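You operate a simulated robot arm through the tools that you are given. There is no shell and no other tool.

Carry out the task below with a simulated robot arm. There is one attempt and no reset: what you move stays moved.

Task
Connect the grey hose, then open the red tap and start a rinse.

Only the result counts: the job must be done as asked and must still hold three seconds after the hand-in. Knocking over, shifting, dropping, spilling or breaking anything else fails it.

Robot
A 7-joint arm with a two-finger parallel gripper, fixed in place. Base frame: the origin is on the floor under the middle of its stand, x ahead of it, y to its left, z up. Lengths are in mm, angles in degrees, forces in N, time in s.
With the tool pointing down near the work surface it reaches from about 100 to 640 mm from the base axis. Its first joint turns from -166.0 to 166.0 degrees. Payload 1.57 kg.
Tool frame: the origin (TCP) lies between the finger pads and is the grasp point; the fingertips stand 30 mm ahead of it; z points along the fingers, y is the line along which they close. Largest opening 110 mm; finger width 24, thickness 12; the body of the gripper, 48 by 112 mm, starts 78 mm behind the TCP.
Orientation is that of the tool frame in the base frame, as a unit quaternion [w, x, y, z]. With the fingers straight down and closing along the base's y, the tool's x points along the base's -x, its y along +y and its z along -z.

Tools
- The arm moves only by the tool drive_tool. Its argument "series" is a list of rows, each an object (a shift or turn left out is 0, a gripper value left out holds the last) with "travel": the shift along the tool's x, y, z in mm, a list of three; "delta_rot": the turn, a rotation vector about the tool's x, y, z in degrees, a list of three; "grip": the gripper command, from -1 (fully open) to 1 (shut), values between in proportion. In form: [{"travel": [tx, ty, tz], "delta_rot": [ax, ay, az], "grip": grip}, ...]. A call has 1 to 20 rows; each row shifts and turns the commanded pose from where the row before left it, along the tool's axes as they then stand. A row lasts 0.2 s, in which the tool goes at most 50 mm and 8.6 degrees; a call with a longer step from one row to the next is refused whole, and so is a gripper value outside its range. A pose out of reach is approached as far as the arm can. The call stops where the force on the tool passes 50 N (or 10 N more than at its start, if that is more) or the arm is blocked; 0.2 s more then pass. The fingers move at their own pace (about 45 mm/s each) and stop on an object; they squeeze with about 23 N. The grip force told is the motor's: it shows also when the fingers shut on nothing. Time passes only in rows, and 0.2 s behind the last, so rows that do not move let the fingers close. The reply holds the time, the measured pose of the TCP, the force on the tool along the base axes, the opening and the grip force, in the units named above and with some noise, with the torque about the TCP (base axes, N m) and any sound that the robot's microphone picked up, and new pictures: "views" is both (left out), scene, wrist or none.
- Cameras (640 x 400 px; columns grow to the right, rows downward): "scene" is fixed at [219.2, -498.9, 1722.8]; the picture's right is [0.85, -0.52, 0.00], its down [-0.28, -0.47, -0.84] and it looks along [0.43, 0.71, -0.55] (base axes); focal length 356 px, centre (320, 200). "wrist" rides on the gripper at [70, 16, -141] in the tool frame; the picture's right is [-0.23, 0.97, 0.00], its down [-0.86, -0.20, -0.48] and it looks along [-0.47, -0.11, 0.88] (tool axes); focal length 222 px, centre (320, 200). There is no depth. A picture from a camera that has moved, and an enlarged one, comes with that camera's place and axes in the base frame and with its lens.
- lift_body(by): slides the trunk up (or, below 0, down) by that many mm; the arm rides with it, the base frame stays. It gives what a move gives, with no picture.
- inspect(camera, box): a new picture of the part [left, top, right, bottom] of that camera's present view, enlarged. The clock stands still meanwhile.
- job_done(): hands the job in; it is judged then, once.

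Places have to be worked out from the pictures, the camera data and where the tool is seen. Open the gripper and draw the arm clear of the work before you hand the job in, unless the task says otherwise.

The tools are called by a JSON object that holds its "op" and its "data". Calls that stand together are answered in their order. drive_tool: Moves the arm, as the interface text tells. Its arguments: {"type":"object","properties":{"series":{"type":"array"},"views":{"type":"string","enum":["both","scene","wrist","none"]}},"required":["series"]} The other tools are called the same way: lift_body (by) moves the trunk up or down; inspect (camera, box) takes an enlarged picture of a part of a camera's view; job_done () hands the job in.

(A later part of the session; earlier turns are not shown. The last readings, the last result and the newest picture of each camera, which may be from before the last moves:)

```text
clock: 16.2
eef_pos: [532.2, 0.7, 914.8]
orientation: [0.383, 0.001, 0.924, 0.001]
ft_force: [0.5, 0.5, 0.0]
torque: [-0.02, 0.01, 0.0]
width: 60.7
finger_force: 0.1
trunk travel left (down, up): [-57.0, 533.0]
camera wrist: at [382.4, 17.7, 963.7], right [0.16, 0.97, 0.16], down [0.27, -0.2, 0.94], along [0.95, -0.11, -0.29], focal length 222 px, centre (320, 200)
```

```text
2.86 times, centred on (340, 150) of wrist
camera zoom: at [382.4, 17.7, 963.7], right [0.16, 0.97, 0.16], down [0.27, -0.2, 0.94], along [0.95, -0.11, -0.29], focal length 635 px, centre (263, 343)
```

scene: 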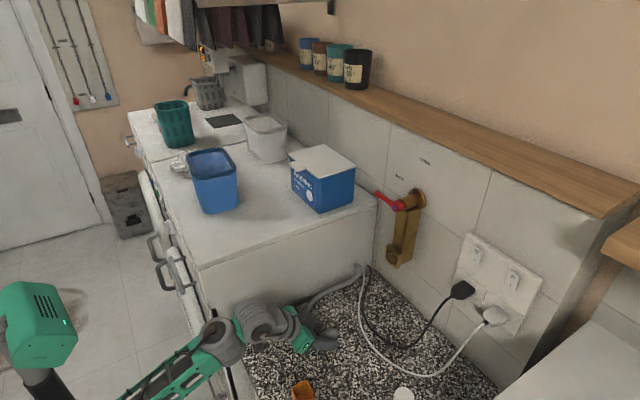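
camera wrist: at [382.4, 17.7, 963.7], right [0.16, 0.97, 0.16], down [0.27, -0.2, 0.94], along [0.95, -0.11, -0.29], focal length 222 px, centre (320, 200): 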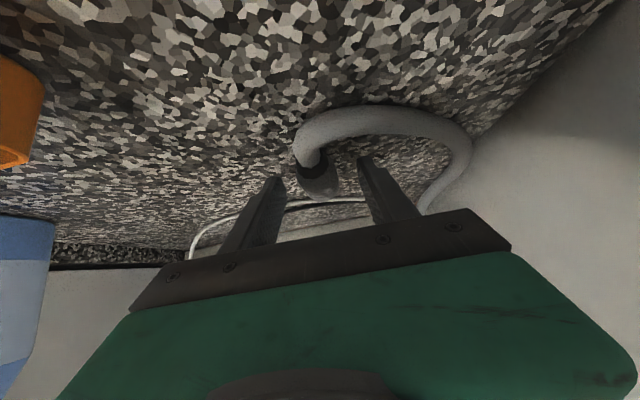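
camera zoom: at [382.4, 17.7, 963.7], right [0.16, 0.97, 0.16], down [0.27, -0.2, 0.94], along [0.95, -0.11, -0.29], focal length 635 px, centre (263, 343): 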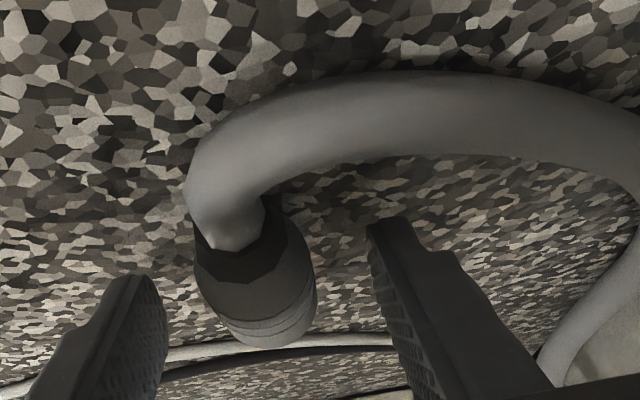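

The connector sits between the pads and nothing is touching yet. Closing the gripper on it now.

{"op": "drive_tool", "data": {"series": [{"grip": 0.3}, {"grip": 0.5}, {"grip": 1}, {"grip": 1}, {"grip": 1}], "views": "both"}}

{"op": "inspect", "data": {"camera": "scene", "box": [260, 295, 360, 360]}}

{"op": "inspect", "data": {"camera": "wrist", "box": [240, 80, 440, 220]}}

```text
clock: 17.4
eef_pos: [531.2, 2.1, 914.7]
orientation: [0.382, 0.0, 0.924, 0.001]
ft_force: [-0.4, -0.4, 0.7]
torque: [0.01, 0.0, 0.01]
width: 29.7
finger_force: 23.0
trunk travel left (down, up): [-57.0, 533.0]
camera wrist: at [382.3, 17.7, 963.8], right [0.16, 0.97, 0.16], down [0.27, -0.2, 0.94], along [0.95, -0.11, -0.29], focal length 222 px, centre (320, 200)
```

scene: 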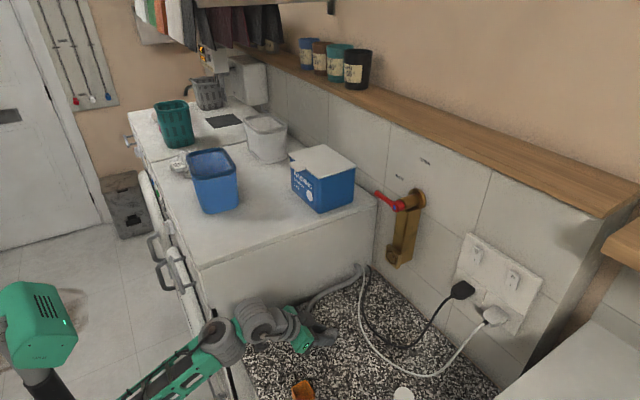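
wrist: 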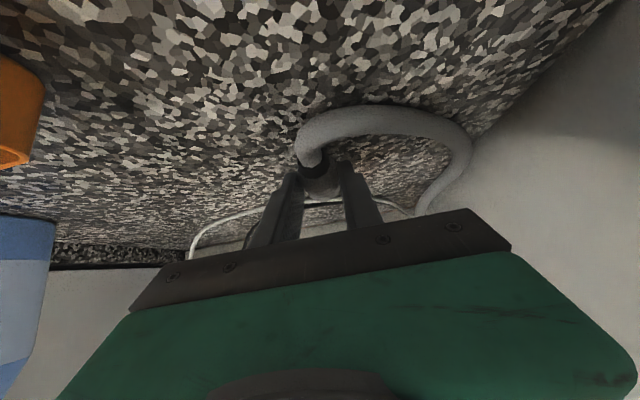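

```text
6.15 times, centred on (310, 328) of scene
camera zoom: at [219.2, -498.9, 1722.8], right [0.85, -0.52, 0.0], down [-0.28, -0.47, -0.84], along [0.43, 0.71, -0.55], focal length 2188 px, centre (382, -585)
```

zoom: 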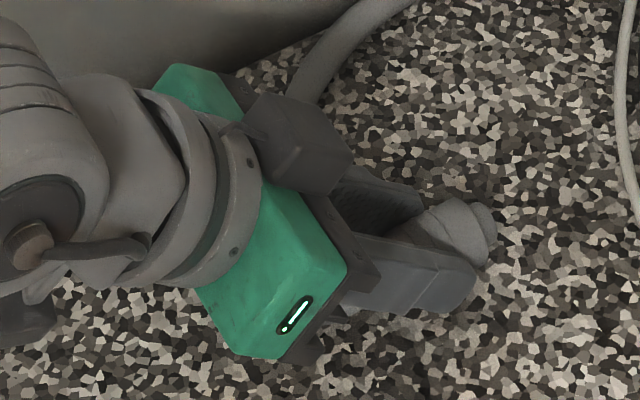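

```text
2.86 times, centred on (340, 150) of wrist
camera zoom: at [382.3, 17.7, 963.8], right [0.16, 0.97, 0.16], down [0.27, -0.2, 0.94], along [0.95, -0.11, -0.29], focal length 635 px, centre (263, 343)
```

zoom: 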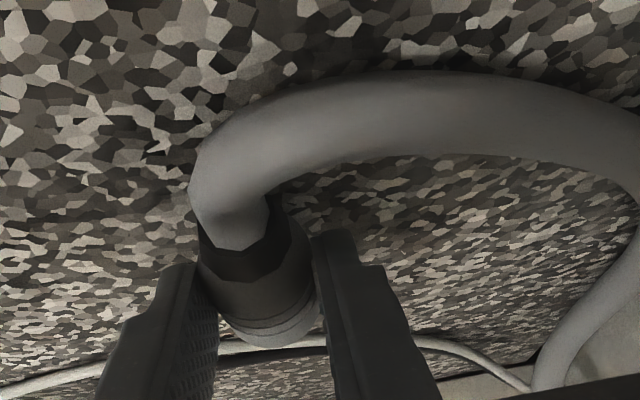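

The connector is held, with a width of 29.7 mm and a force of 23 N. I'll lift gently with the trunk and watch the force, since the hose has limited length.

{"op": "lift_body", "data": {"by": 60}}

{"op": "inspect", "data": {"camera": "scene", "box": [260, 270, 400, 360]}}

{"op": "inspect", "data": {"camera": "wrist", "box": [240, 80, 440, 220]}}

```text
clock: 18.4
eef_pos: [530.4, 0.6, 974.4]
orientation: [0.383, 0.001, 0.924, 0.001]
ft_force: [-0.2, 0.0, -0.5]
torque: [0.0, 0.0, -0.02]
width: 29.6
finger_force: 22.7
trunk travel left (down, up): [-117.0, 473.0]
```

```text
4.44 times, centred on (330, 315) of scene
camera zoom: at [219.2, -498.9, 1722.8], right [0.85, -0.52, 0.0], down [-0.28, -0.47, -0.84], along [0.43, 0.71, -0.55], focal length 1580 px, centre (276, -311)
```

zoom: 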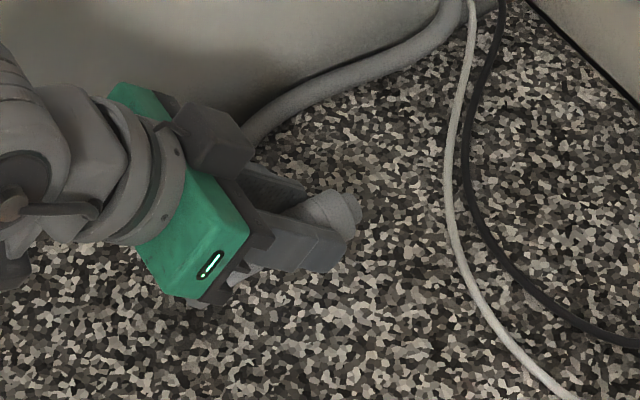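

```text
2.86 times, centred on (340, 150) of wrist
camera zoom: at [382.3, 17.7, 1023.7], right [0.16, 0.97, 0.16], down [0.27, -0.2, 0.94], along [0.95, -0.11, -0.29], focal length 635 px, centre (263, 343)
```

zoom: 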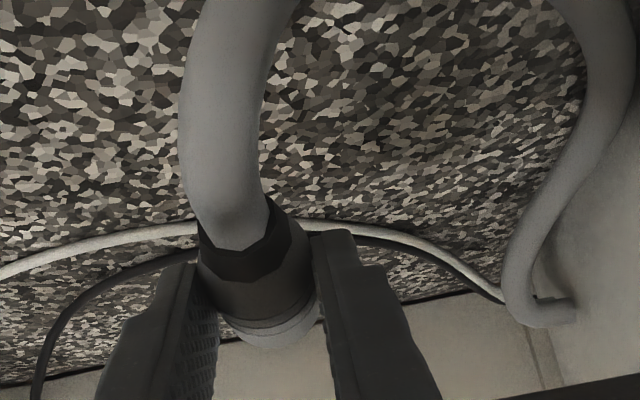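

The hose follows freely and the connector stays aligned along +x in the grip. I'll move forward 100 mm toward the tap.

{"op": "drive_tool", "data": {"series": [{"travel": [-14.2, 0, 14.1]}, {"travel": [-14.2, 0, 14.1]}, {"travel": [-14.2, 0, 14.1]}, {"travel": [-14.2, 0, 14.1]}, {"travel": [-14.2, 0, 14.1]}], "views": "both"}}

```text
clock: 19.6
eef_pos: [630.1, 1.8, 975.3]
orientation: [0.383, 0.0, 0.924, 0.0]
ft_force: [-0.9, -0.6, -0.7]
torque: [0.01, -0.02, -0.02]
width: 29.8
finger_force: 23.0
trunk travel left (down, up): [-117.0, 473.0]
camera wrist: at [481.3, 18.1, 1024.6], right [0.16, 0.97, 0.16], down [0.27, -0.2, 0.94], along [0.95, -0.11, -0.29], focal length 222 px, centre (320, 200)
```

scene: 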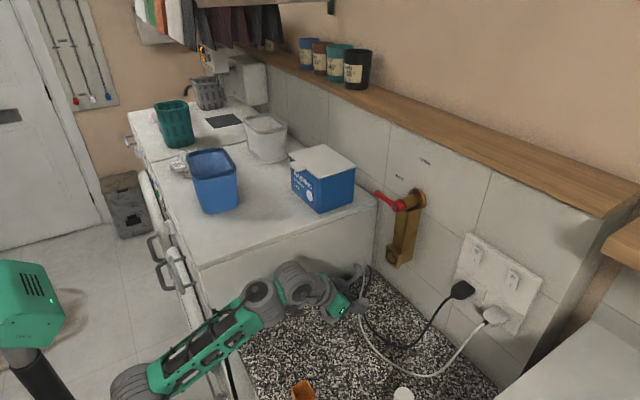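
wrist: 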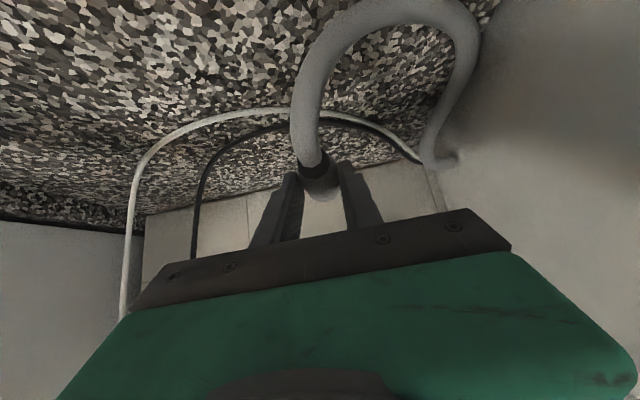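

That move was clean. Raising the trunk 102 mm brings the connector to the outlet's height while it's still about 85 mm short of it.

{"op": "lift_body", "data": {"by": 102}}

{"op": "drive_tool", "data": {"series": [{"travel": [0, 10, 0]}, {"travel": [0, 11, 0]}, {"travel": [0, 0, 0]}], "views": "both"}}

{"op": "inspect", "data": {"camera": "scene", "box": [330, 215, 430, 290]}}

{"op": "inspect", "data": {"camera": "wrist", "box": [250, 140, 390, 240]}}

```text
clock: 20.9
eef_pos: [630.2, 1.8, 1075.9]
orientation: [0.383, 0.001, 0.924, 0.001]
ft_force: [-0.3, -0.1, -0.9]
torque: [0.02, 0.03, 0.0]
width: 29.4
finger_force: 22.7
trunk travel left (down, up): [-219.0, 371.0]
```

```text
clock: 21.7
eef_pos: [629.8, 23.5, 1077.4]
orientation: [0.383, 0.001, 0.924, 0.0]
ft_force: [0.1, -0.4, -0.8]
torque: [0.01, -0.01, 0.02]
width: 29.6
finger_force: 23.2
trunk travel left (down, up): [-219.0, 371.0]
camera wrist: at [481.3, 40.1, 1126.1], right [0.16, 0.97, 0.16], down [0.27, -0.2, 0.94], along [0.95, -0.11, -0.29], focal length 222 px, centre (320, 200)
```

scene: 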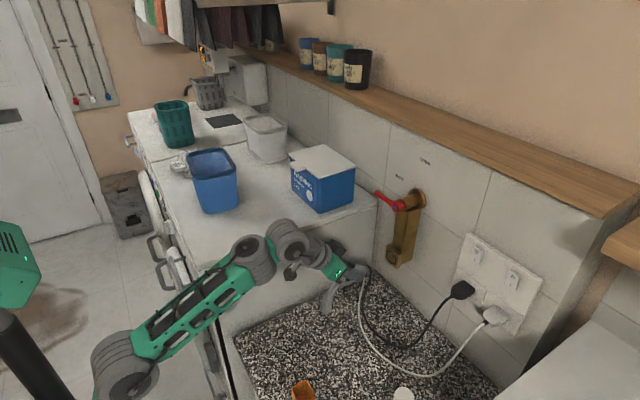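
wrist: 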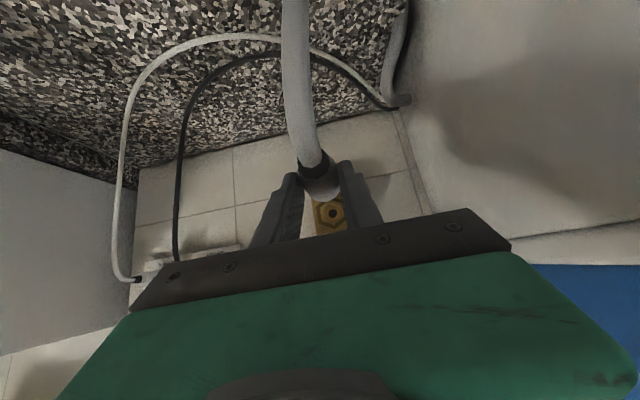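

```text
5.33 times, centred on (380, 252) of scene
camera zoom: at [219.2, -498.9, 1722.8], right [0.85, -0.52, 0.0], down [-0.28, -0.47, -0.84], along [0.43, 0.71, -0.55], focal length 1896 px, centre (0, -80)
```

zoom: 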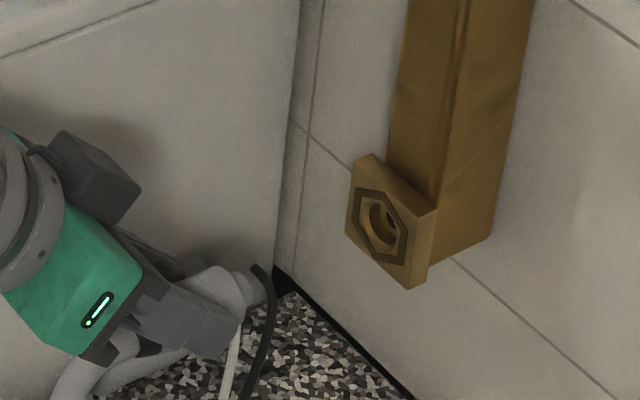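

```text
4.00 times, centred on (320, 190) of wrist
camera zoom: at [481.3, 40.1, 1126.1], right [0.16, 0.97, 0.16], down [0.27, -0.2, 0.94], along [0.95, -0.11, -0.29], focal length 888 px, centre (320, 240)
```

zoom: 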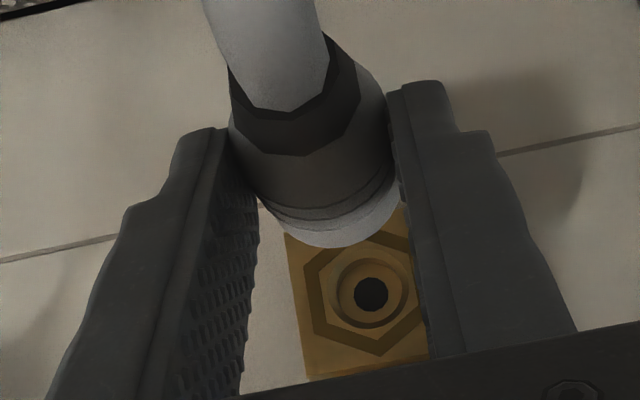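

The outlet hole is visible just past the connector. I put its face centre at about [760, 20, 1059.5] and the connector axis at y≈23.5, z≈1055. I'll advance 60 mm with a small correction and stop short of contact to check alignment from both cameras.

{"op": "drive_tool", "data": {"series": [{"travel": [-11.3, -0.75, 9.9]}, {"travel": [-11.3, -0.75, 9.9]}, {"travel": [-11.3, -0.75, 9.9]}, {"travel": [-11.3, -0.75, 9.9]}, {"travel": [0, 0, 0]}], "views": "both"}}

{"op": "inspect", "data": {"camera": "scene", "box": [370, 235, 420, 275]}}

{"op": "inspect", "data": {"camera": "wrist", "box": [280, 150, 380, 230]}}

```text
clock: 22.9
eef_pos: [690.2, 19.4, 1080.5]
orientation: [0.383, 0.0, 0.924, 0.002]
ft_force: [0.8, 0.9, -1.5]
torque: [0.01, -0.02, -0.01]
width: 29.4
finger_force: 22.9
trunk travel left (down, up): [-219.0, 371.0]
camera wrist: at [541.9, 35.3, 1129.6], right [0.16, 0.97, 0.16], down [0.27, -0.2, 0.94], along [0.95, -0.11, -0.29], focal length 222 px, centre (320, 200)
```

scene: 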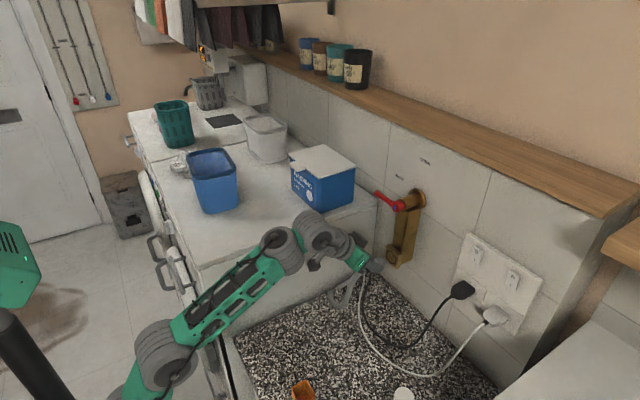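
wrist: 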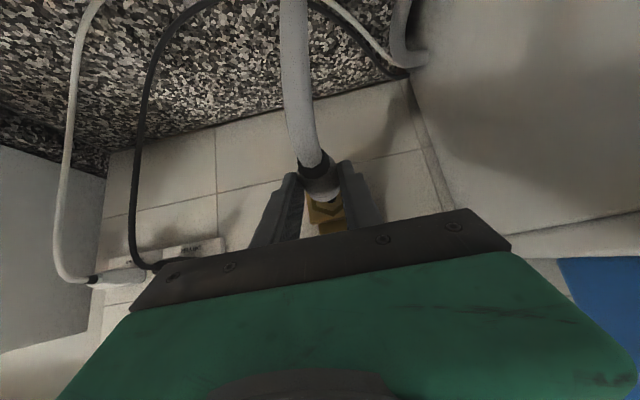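

```text
10.00 times, centred on (395, 255) of scene
camera zoom: at [219.2, -498.9, 1722.8], right [0.85, -0.52, 0.0], down [-0.28, -0.47, -0.84], along [0.43, 0.71, -0.55], focal length 3556 px, centre (-430, -350)
```

zoom: 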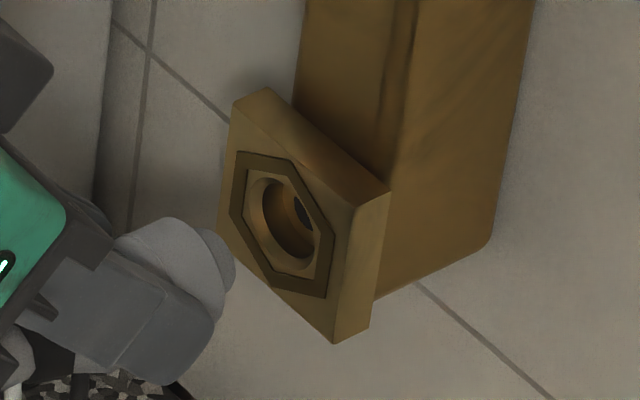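

```text
5.00 times, centred on (330, 190) of wrist
camera zoom: at [541.9, 35.3, 1129.6], right [0.16, 0.97, 0.16], down [0.27, -0.2, 0.94], along [0.95, -0.11, -0.29], focal length 1111 px, centre (270, 250)
```

zoom: 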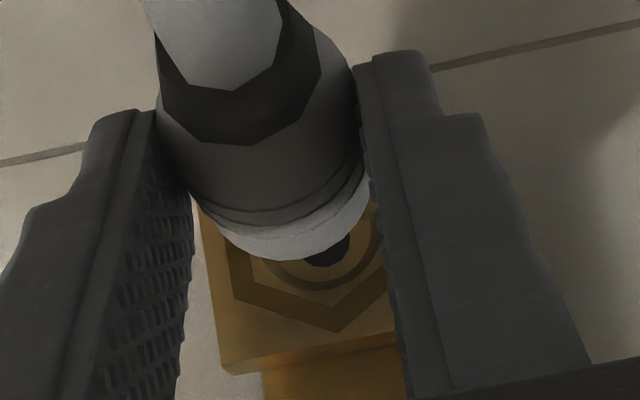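

The connector is about 20 mm short of the outlet and nearly in line. I'll zoom in tightly from the scene camera to compare the nozzle and hole heights.

{"op": "inspect", "data": {"camera": "scene", "box": [381, 248, 405, 263]}}

{"op": "inspect", "data": {"camera": "wrist", "box": [305, 180, 365, 218]}}

```text
16.00 times, centred on (393, 256) of scene
camera zoom: at [219.2, -498.9, 1722.8], right [0.85, -0.52, 0.0], down [-0.28, -0.47, -0.84], along [0.43, 0.71, -0.55], focal length 5689 px, centre (-848, -688)
```

zoom: 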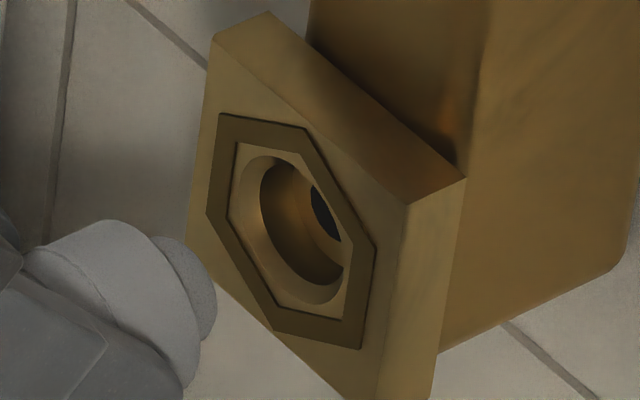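

```text
10.53 times, centred on (335, 199) of wrist
camera zoom: at [541.9, 35.3, 1129.6], right [0.16, 0.97, 0.16], down [0.27, -0.2, 0.94], along [0.95, -0.11, -0.29], focal length 2338 px, centre (162, 210)
```

zoom: 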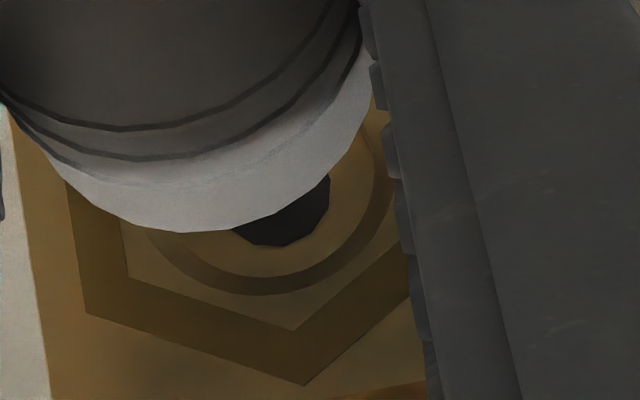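

By my estimate the nozzle (about 16 mm) and the bore (about 24 mm) are aligned to within 1 mm. I'll push forward along +x in small 5 mm steps and watch the force.

{"op": "drive_tool", "data": {"series": [{"travel": [-3.54, 0.5, 3.53]}, {"travel": [-3.54, 0, 3.53]}, {"travel": [-3.54, 0, 3.53]}, {"travel": [-3.54, 0, 3.53]}, {"travel": [-3.54, 0, 3.53]}, {"travel": [0, 0, 0]}], "views": "both"}}

{"op": "inspect", "data": {"camera": "scene", "box": [378, 240, 410, 266]}}

{"op": "inspect", "data": {"camera": "wrist", "box": [300, 160, 370, 216]}}

```text
clock: 24.3
eef_pos: [714.6, 20.6, 1080.2]
orientation: [0.382, 0.0, 0.924, 0.001]
ft_force: [-0.1, -0.1, -1.0]
torque: [-0.01, 0.03, 0.03]
width: 30.1
finger_force: 23.0
trunk travel left (down, up): [-219.0, 371.0]
camera wrist: at [566.6, 36.1, 1129.8], right [0.16, 0.97, 0.16], down [0.27, -0.2, 0.94], along [0.95, -0.11, -0.29], focal length 222 px, centre (320, 200)
```

scene: 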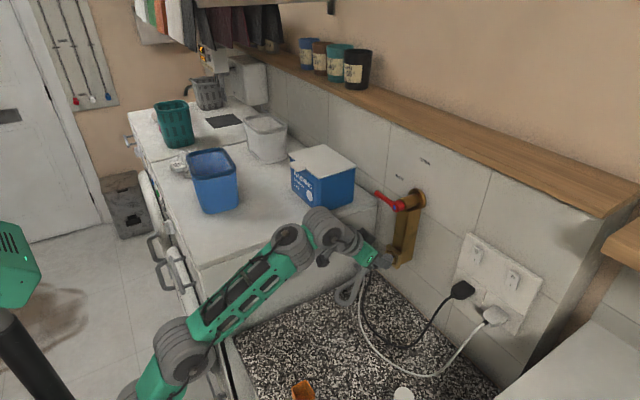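
wrist: 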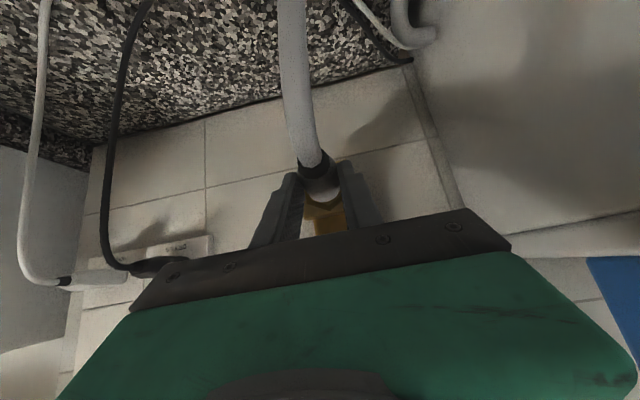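

```text
15.38 times, centred on (394, 253) of scene
camera zoom: at [219.2, -498.9, 1722.8], right [0.85, -0.52, 0.0], down [-0.28, -0.47, -0.84], along [0.43, 0.71, -0.55], focal length 5470 px, centre (-818, -615)
```

zoom: 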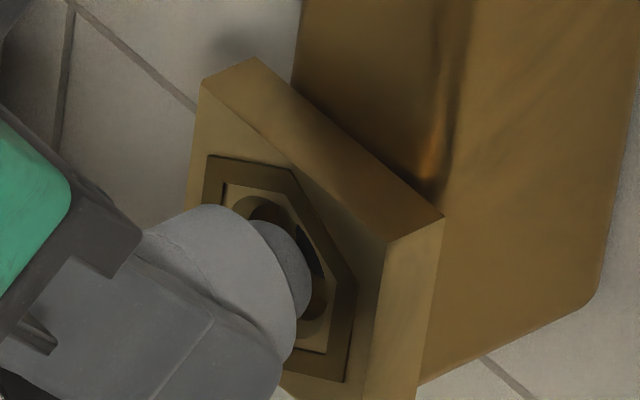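

```text
7.14 times, centred on (335, 188) of wrist
camera zoom: at [566.6, 36.1, 1129.8], right [0.16, 0.97, 0.16], down [0.27, -0.2, 0.94], along [0.95, -0.11, -0.29], focal length 1587 px, centre (213, 286)
```

zoom: 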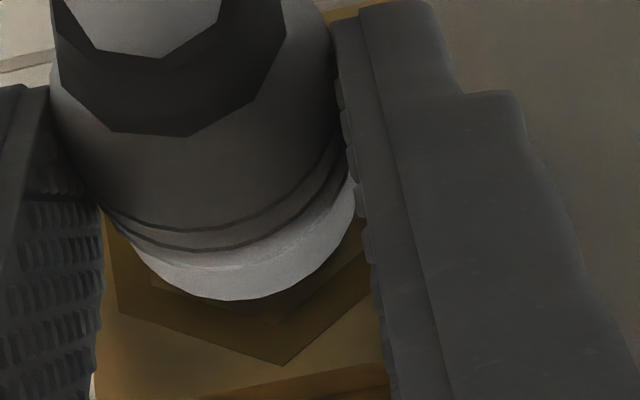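

The spigot is just entering the bore and lies on its axis in both views, with no force. About 8 mm should seat it, so I'll push in 2 mm steps.

{"op": "drive_tool", "data": {"series": [{"travel": [-1.42, 0, 1.41]}, {"travel": [-1.42, 0, 1.41]}, {"travel": [-1.42, 0, 1.41]}, {"travel": [0, 0, 0]}], "views": "none"}}

{"op": "inspect", "data": {"camera": "scene", "box": [378, 240, 410, 266]}}

{"op": "inspect", "data": {"camera": "wrist", "box": [300, 160, 370, 216]}}

```text
clock: 25.3
eef_pos: [720.8, 18.3, 1079.9]
orientation: [0.382, 0.001, 0.924, 0.0]
ft_force: [0.1, 0.1, -0.5]
torque: [-0.02, 0.03, 0.02]
width: 29.6
finger_force: 22.9
trunk travel left (down, up): [-219.0, 371.0]
```

```text
15.38 times, centred on (394, 253) of scene
camera zoom: at [219.2, -498.9, 1722.8], right [0.85, -0.52, 0.0], down [-0.28, -0.47, -0.84], along [0.43, 0.71, -0.55], focal length 5470 px, centre (-818, -615)
```

zoom: 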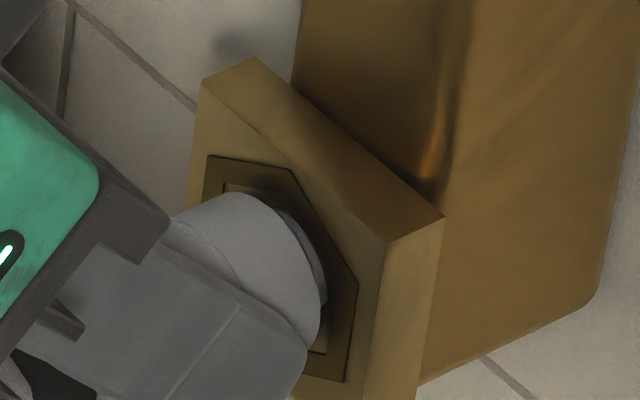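

```text
7.14 times, centred on (335, 188) of wrist
camera zoom: at [572.0, 36.0, 1130.3], right [0.16, 0.97, 0.16], down [0.27, -0.2, 0.94], along [0.95, -0.11, -0.29], focal length 1587 px, centre (213, 286)
```

zoom: 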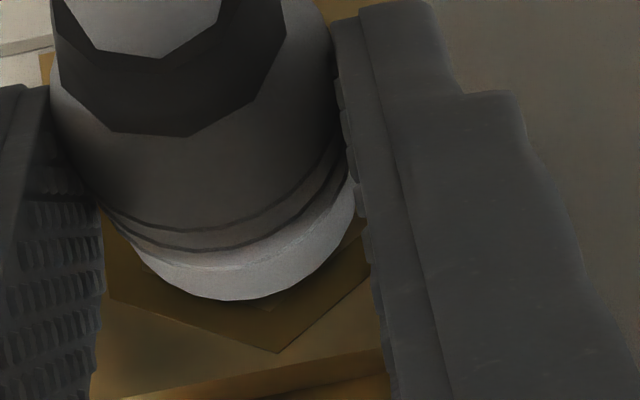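

There's still no resistance and the spigot is sliding in. I'll continue in small steps until it bottoms out.

{"op": "drive_tool", "data": {"series": [{"travel": [-1.42, 0, 1.41]}, {"travel": [-1.06, 0, 1.06]}, {"travel": [-1.06, 0, 1.06]}, {"travel": [0, 0, 0]}], "views": "none"}}

{"op": "inspect", "data": {"camera": "scene", "box": [378, 240, 410, 266]}}

{"op": "inspect", "data": {"camera": "wrist", "box": [300, 160, 370, 216]}}

```text
clock: 26.3
eef_pos: [724.7, 21.7, 1079.1]
orientation: [0.381, 0.0, 0.925, 0.001]
ft_force: [-16.2, 1.1, -5.4]
torque: [0.05, 0.49, -0.1]
width: 29.9
finger_force: 23.3
trunk travel left (down, up): [-219.0, 371.0]
heard: snap
```

```text
15.38 times, centred on (394, 253) of scene
camera zoom: at [219.2, -498.9, 1722.8], right [0.85, -0.52, 0.0], down [-0.28, -0.47, -0.84], along [0.43, 0.71, -0.55], focal length 5470 px, centre (-818, -615)
```

zoom: 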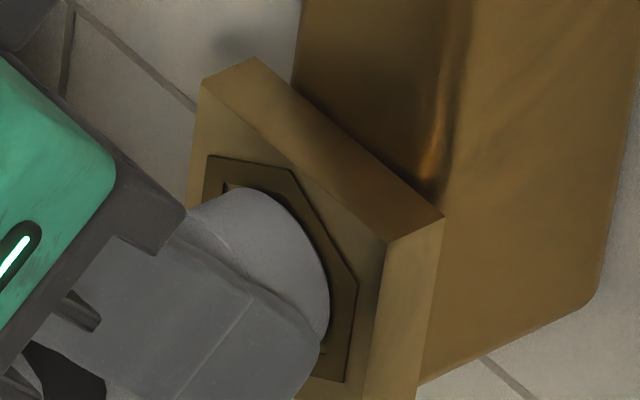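

```text
7.14 times, centred on (335, 188) of wrist
camera zoom: at [575.9, 36.8, 1129.8], right [0.16, 0.97, 0.16], down [0.27, -0.2, 0.94], along [0.95, -0.11, -0.29], focal length 1587 px, centre (213, 286)
```

zoom: 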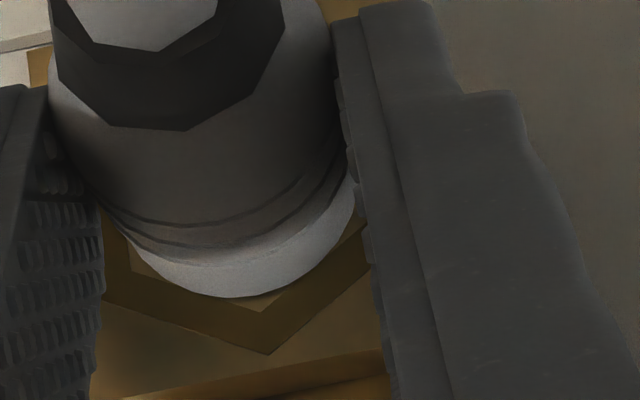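

A "snap" was heard and the body is flush with the fitting, so the hose is connected. I'll release it and back away along the approach line, clear of the hose.

{"op": "drive_tool", "data": {"series": [{"grip": 0.2}, {"grip": 0.0}, {"grip": -0.1}, {"grip": -0.1}], "views": "wrist"}}

{"op": "inspect", "data": {"camera": "scene", "box": [360, 230, 420, 280]}}

```text
clock: 27.3
eef_pos: [726.2, 20.6, 1082.1]
orientation: [0.383, 0.001, 0.924, 0.0]
ft_force: [-0.3, -1.1, 0.4]
torque: [-0.01, 0.01, -0.03]
width: 60.4
finger_force: 0.1
trunk travel left (down, up): [-219.0, 371.0]
camera wrist: at [577.1, 36.5, 1130.1], right [0.16, 0.97, 0.16], down [0.27, -0.2, 0.94], along [0.95, -0.11, -0.29], focal length 222 px, centre (320, 200)
```

wrist: 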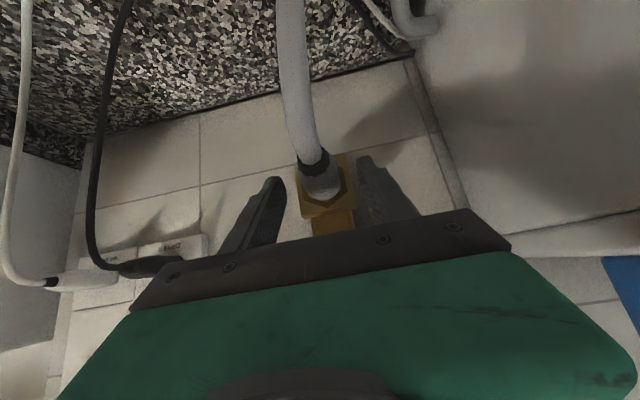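

```text
8.00 times, centred on (390, 255) of scene
camera zoom: at [219.2, -498.9, 1722.8], right [0.85, -0.52, 0.0], down [-0.28, -0.47, -0.84], along [0.43, 0.71, -0.55], focal length 2845 px, centre (-240, -240)
```

zoom: 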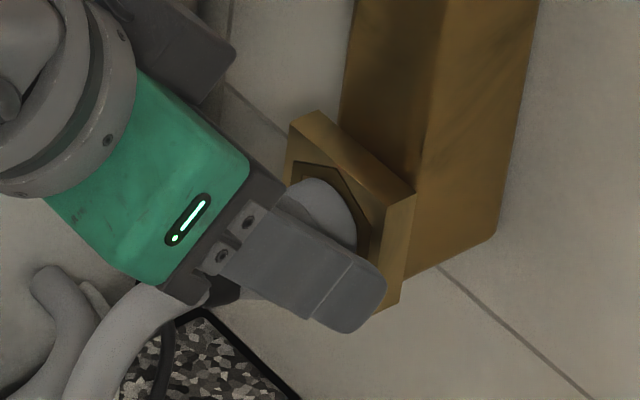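

The connector stays in place without the gripper. I'll retreat diagonally and look at the tap lever from the wrist camera.

{"op": "drive_tool", "data": {"series": [{"travel": [0, 0, -20]}, {"travel": [0, 0, -25]}, {"travel": [0, 0, -25]}, {"travel": [0, 0, -25]}, {"travel": [0, 0, -25]}, {"travel": [0, 0, 0]}], "views": "both"}}

{"op": "inspect", "data": {"camera": "scene", "box": [340, 180, 440, 280]}}

```text
clock: 28.7
eef_pos: [641.2, 19.2, 1164.5]
orientation: [0.383, -0.001, 0.924, 0.002]
ft_force: [-0.2, 0.4, -0.3]
torque: [0.0, 0.02, 0.0]
width: 60.7
finger_force: 0.1
trunk travel left (down, up): [-219.0, 371.0]
camera wrist: at [492.3, 36.0, 1214.7], right [0.16, 0.97, 0.17], down [0.27, -0.2, 0.94], along [0.95, -0.1, -0.29], focal length 222 px, centre (320, 200)
```

scene: 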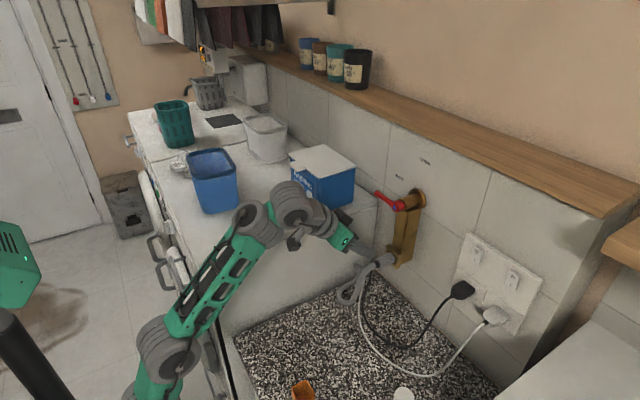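
wrist: 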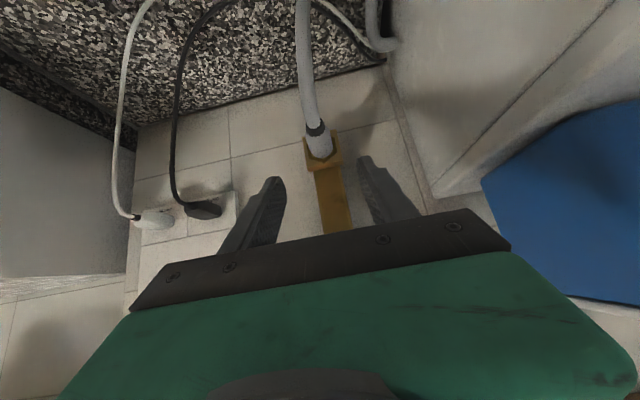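

```text
4.00 times, centred on (390, 230) of scene
camera zoom: at [219.2, -498.9, 1722.8], right [0.85, -0.52, 0.0], down [-0.28, -0.47, -0.84], along [0.43, 0.71, -0.55], focal length 1422 px, centre (40, 80)
```

zoom: 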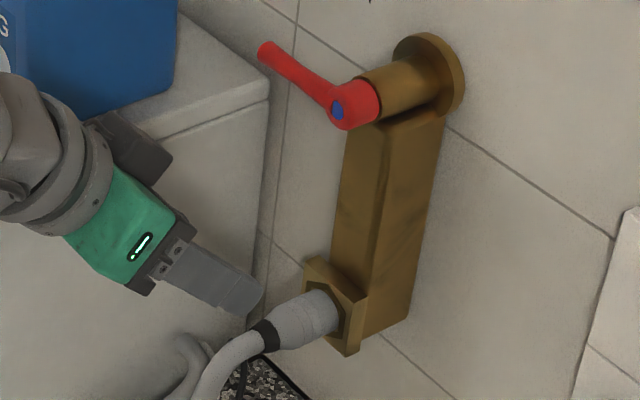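

The hose is clipped onto the outlet. The lever tip triangulates to [753, 97, 1231] and the hub to [746, 19, 1231], so it must swing from +y up to +z. I'll turn the tool nearly horizontal so a closed fingertip can push the lever up from beneath.

{"op": "drive_tool", "data": {"series": [{"delta_rot": [0, -8, 0]}, {"delta_rot": [0, -8, 0], "grip": 1}, {"delta_rot": [0, -8, 0]}, {"delta_rot": [0, -8, 0]}, {"delta_rot": [0, -8, 0]}, {"travel": [0, 0, 0]}], "views": "both"}}

```text
clock: 30.1
eef_pos: [640.3, 19.8, 1164.9]
orientation: [0.676, 0.0, 0.737, 0.001]
ft_force: [-0.1, -0.5, -0.1]
torque: [0.02, -0.02, -0.02]
width: 0.0
finger_force: 21.7
trunk travel left (down, up): [-219.0, 371.0]
camera wrist: at [494.1, 36.8, 1106.5], right [0.02, 0.97, 0.23], down [-0.4, -0.2, 0.89], along [0.92, -0.11, 0.39], focal length 222 px, centre (320, 200)
```

scene: 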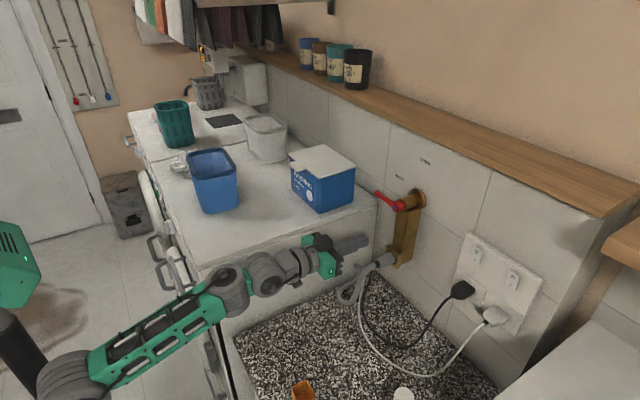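
wrist: 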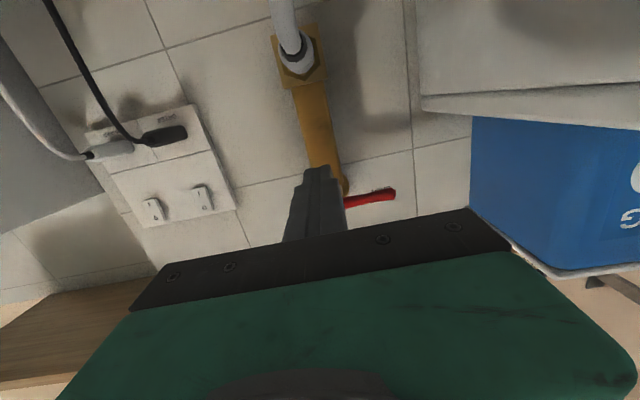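

The tool is horizontal with the fingers shut, and the lever is in clear view. I'll move to just under the lever near its tip (y≈82, z≈1198), with the fingertips slightly past its plane.

{"op": "drive_tool", "data": {"series": [{"travel": [-12.4, 20.7, 15.7]}, {"travel": [-12.4, 20.7, 15.7]}, {"travel": [-12.4, 20.7, 15.7]}, {"travel": [-1.3, 0, 15]}, {"travel": [-1.3, 0, 15]}, {"travel": [-1.3, 0, 15]}, {"travel": [0, 0, 0]}], "views": "both"}}

{"op": "inspect", "data": {"camera": "scene", "box": [340, 170, 440, 270]}}

{"op": "inspect", "data": {"camera": "wrist", "box": [240, 120, 420, 240]}}

```text
clock: 31.7
eef_pos: [737.2, 83.2, 1198.4]
orientation: [0.676, 0.001, 0.737, 0.0]
ft_force: [0.4, -0.4, -0.1]
torque: [0.0, 0.01, -0.05]
width: 0.0
finger_force: 20.7
trunk travel left (down, up): [-219.0, 371.0]
camera wrist: at [590.7, 98.6, 1139.7], right [0.02, 0.97, 0.23], down [-0.4, -0.2, 0.89], along [0.92, -0.11, 0.39], focal length 222 px, centre (320, 200)
```

scene: 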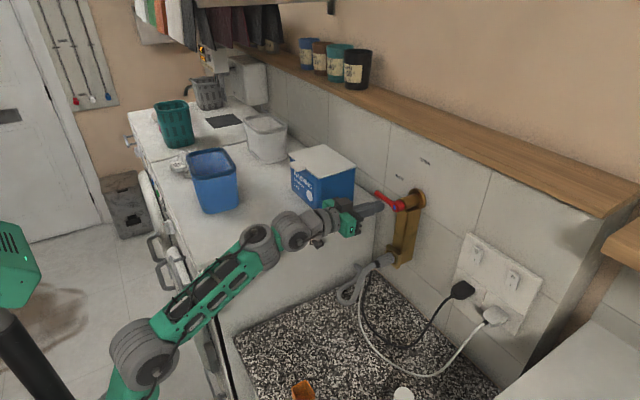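
wrist: 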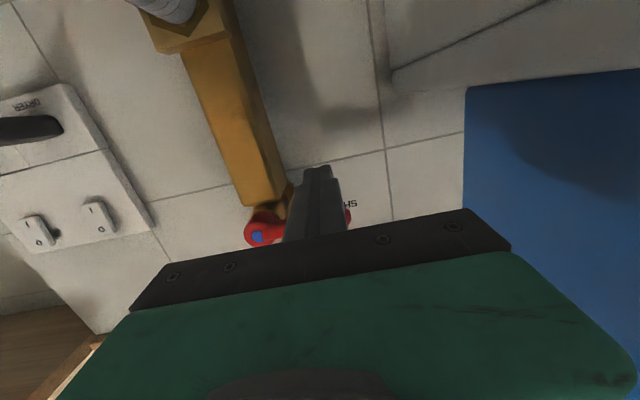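

```text
4.00 times, centred on (390, 220) of scene
camera zoom: at [219.2, -498.9, 1722.8], right [0.85, -0.52, 0.0], down [-0.28, -0.47, -0.84], along [0.43, 0.71, -0.55], focal length 1422 px, centre (40, 120)
```

zoom: 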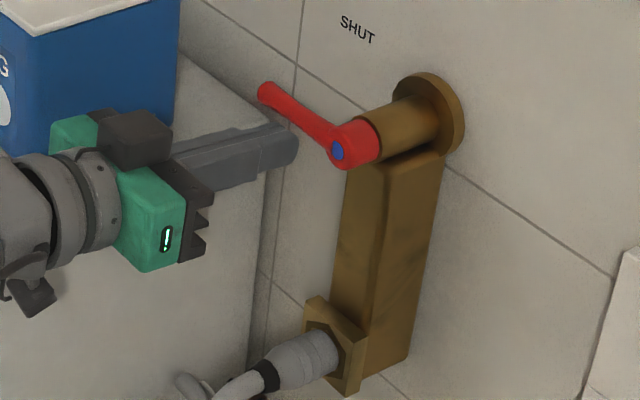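

```text
3.33 times, centred on (330, 180) of wrist
camera zoom: at [590.7, 98.6, 1139.7], right [0.02, 0.97, 0.23], down [-0.4, -0.2, 0.89], along [0.92, -0.11, 0.39], focal length 740 px, centre (287, 267)
```

zoom: 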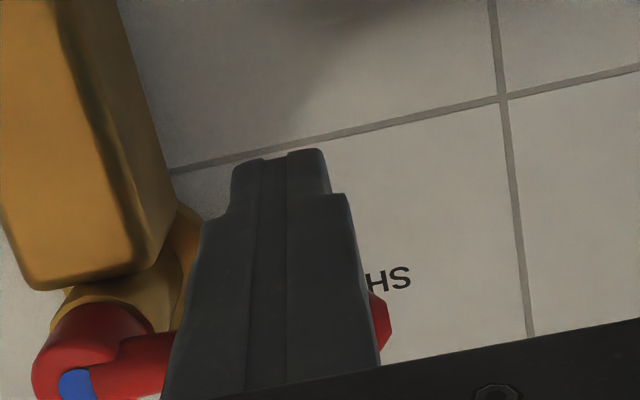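

The fingertips sit under the lever with about 15 mm to spare. I'll sweep upward along the lever's arc, first to roughly 45°.

{"op": "drive_tool", "data": {"series": [{"travel": [-13.55, -1.2, -1.17]}, {"travel": [-8.5, 1.5, -0.7]}, {"travel": [-8.4, 1.5, -0.7]}, {"travel": [-7.6, 0, -0.66]}, {"travel": [-7.6, -0.3, -0.66]}, {"travel": [-7.8, -2.3, -0.68]}, {"travel": [-7.8, -2.4, -0.68]}, {"travel": [0, 0, 0]}], "views": "both"}}

{"op": "inspect", "data": {"camera": "scene", "box": [340, 150, 440, 250]}}

```text
clock: 33.5
eef_pos: [736.1, 77.6, 1259.6]
orientation: [0.676, 0.0, 0.737, 0.001]
ft_force: [0.7, 0.5, -0.4]
torque: [0.01, 0.0, 0.03]
width: 0.0
finger_force: 21.3
trunk travel left (down, up): [-219.0, 371.0]
camera wrist: at [589.9, 95.1, 1201.2], right [0.02, 0.97, 0.23], down [-0.4, -0.2, 0.89], along [0.92, -0.11, 0.39], focal length 222 px, centre (320, 200)
```

scene: 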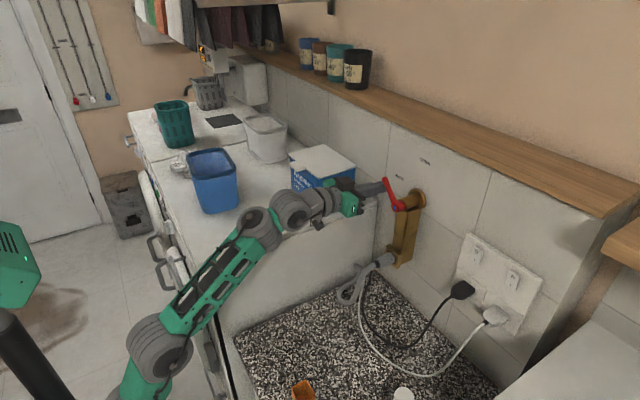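
wrist: 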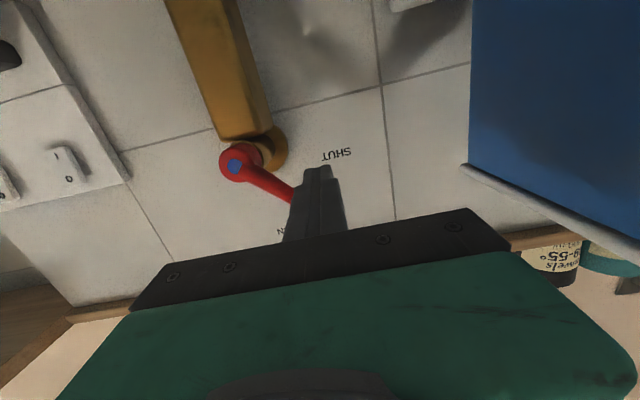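

```text
4.00 times, centred on (390, 200) of scene
camera zoom: at [219.2, -498.9, 1722.8], right [0.85, -0.52, 0.0], down [-0.28, -0.47, -0.84], along [0.43, 0.71, -0.55], focal length 1422 px, centre (40, 200)
```

zoom: 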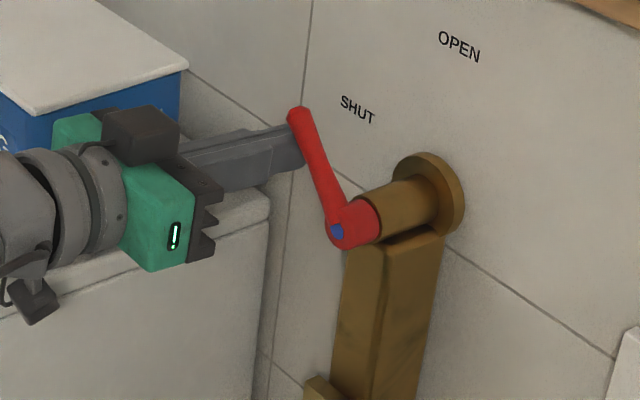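

The lever has turned to about 45° with very little resistance. I'll continue the arc toward vertical (OPEN).

{"op": "drive_tool", "data": {"series": [{"travel": [-7.5, -5, -0.65]}, {"travel": [-7.5, -5, -0.65]}, {"travel": [-6, -7.3, -0.52]}, {"travel": [-6, -7.3, -0.52]}, {"travel": [-3.65, -8.7, -0.3]}, {"travel": [-3.65, -8.7, -0.3]}, {"travel": [0, 0, 0]}], "views": "both"}}

{"op": "inspect", "data": {"camera": "scene", "box": [340, 150, 440, 250]}}

{"op": "inspect", "data": {"camera": "wrist", "box": [220, 80, 400, 220]}}

```text
clock: 35.1
eef_pos: [738.1, 38.1, 1293.4]
orientation: [0.675, 0.0, 0.738, 0.001]
ft_force: [-0.3, 2.7, -1.6]
torque: [0.03, 0.05, 0.04]
width: 0.0
finger_force: 21.3
trunk travel left (down, up): [-219.0, 371.0]
camera wrist: at [590.9, 54.0, 1236.0], right [0.02, 0.97, 0.23], down [-0.4, -0.2, 0.89], along [0.92, -0.11, 0.39], focal length 222 px, centre (320, 200)
```

scene: 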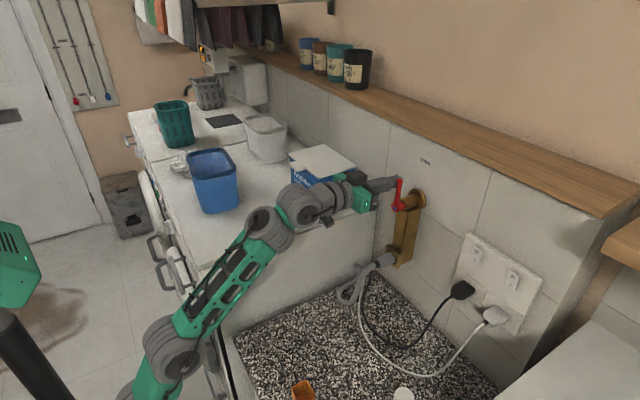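
wrist: 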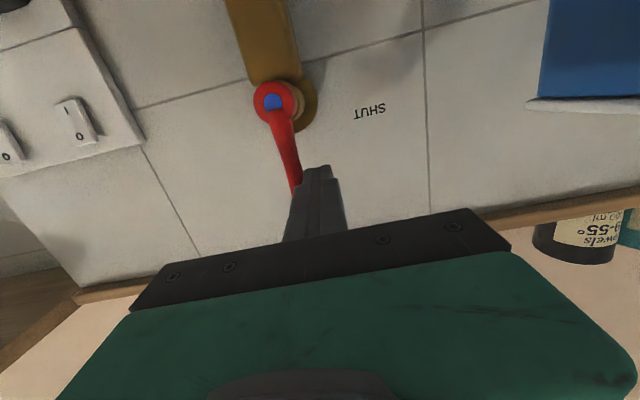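

```text
4.00 times, centred on (390, 200) of scene
camera zoom: at [219.2, -498.9, 1722.8], right [0.85, -0.52, 0.0], down [-0.28, -0.47, -0.84], along [0.43, 0.71, -0.55], focal length 1422 px, centre (40, 200)
```

zoom: 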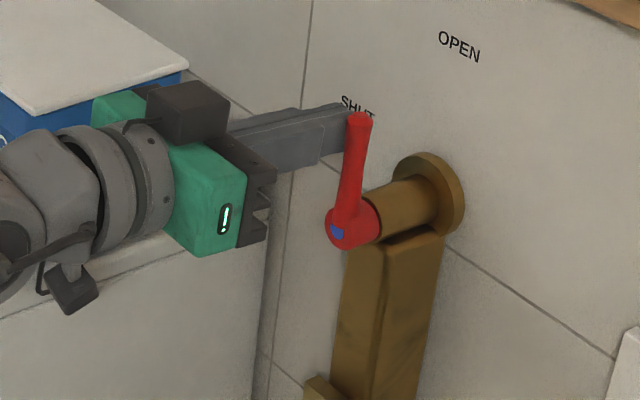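

```text
2.86 times, centred on (310, 150) of wrist
camera zoom: at [590.9, 54.0, 1236.0], right [0.02, 0.97, 0.23], down [-0.4, -0.2, 0.89], along [0.92, -0.11, 0.39], focal length 635 px, centre (349, 343)
```

zoom: 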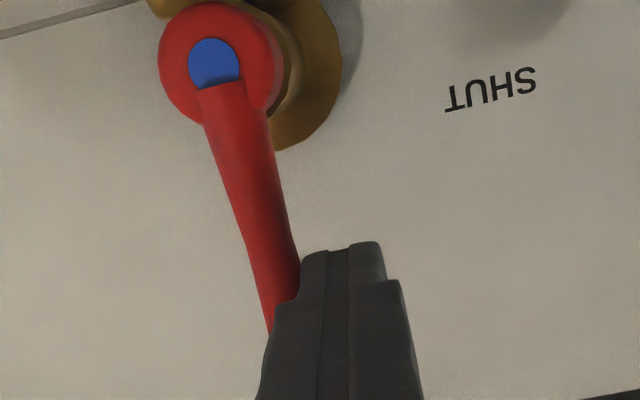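

The lever stands vertical under the OPEN mark. I'll nudge it a few mm further to make sure it reaches its end stop.

{"op": "drive_tool", "data": {"series": [{"travel": [0, -2, 0]}, {"travel": [0, -2, 0]}, {"travel": [0, 0, 0]}], "views": "none"}}

{"op": "inspect", "data": {"camera": "scene", "box": [370, 160, 430, 230]}}

{"op": "inspect", "data": {"camera": "wrist", "box": [220, 80, 400, 220]}}

```text
clock: 35.9
eef_pos: [737.7, 36.4, 1293.9]
orientation: [0.676, -0.002, 0.737, 0.001]
ft_force: [1.4, 23.0, -1.0]
torque: [0.26, 0.0, 0.25]
width: 0.0
finger_force: 21.3
trunk travel left (down, up): [-219.0, 371.0]
```

```text
5.71 times, centred on (400, 195) of scene
camera zoom: at [219.2, -498.9, 1722.8], right [0.85, -0.52, 0.0], down [-0.28, -0.47, -0.84], along [0.43, 0.71, -0.55], focal length 2032 px, centre (-137, 229)
```

zoom: 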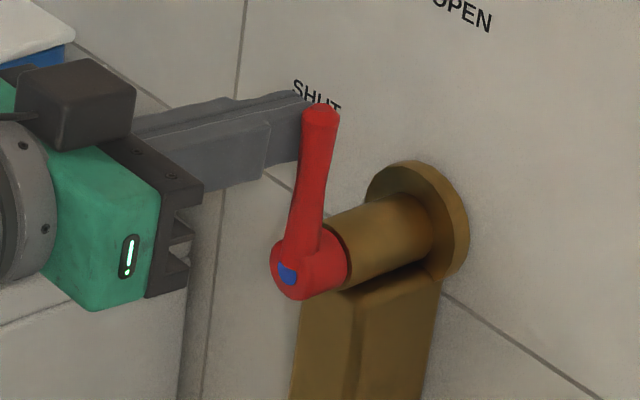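

```text
2.86 times, centred on (310, 150) of wrist
camera zoom: at [590.8, 52.6, 1236.1], right [0.02, 0.97, 0.22], down [-0.4, -0.2, 0.89], along [0.92, -0.1, 0.39], focal length 635 px, centre (349, 343)
```

zoom: 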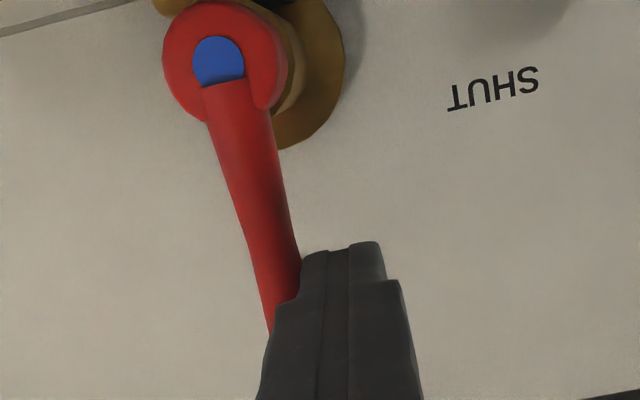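

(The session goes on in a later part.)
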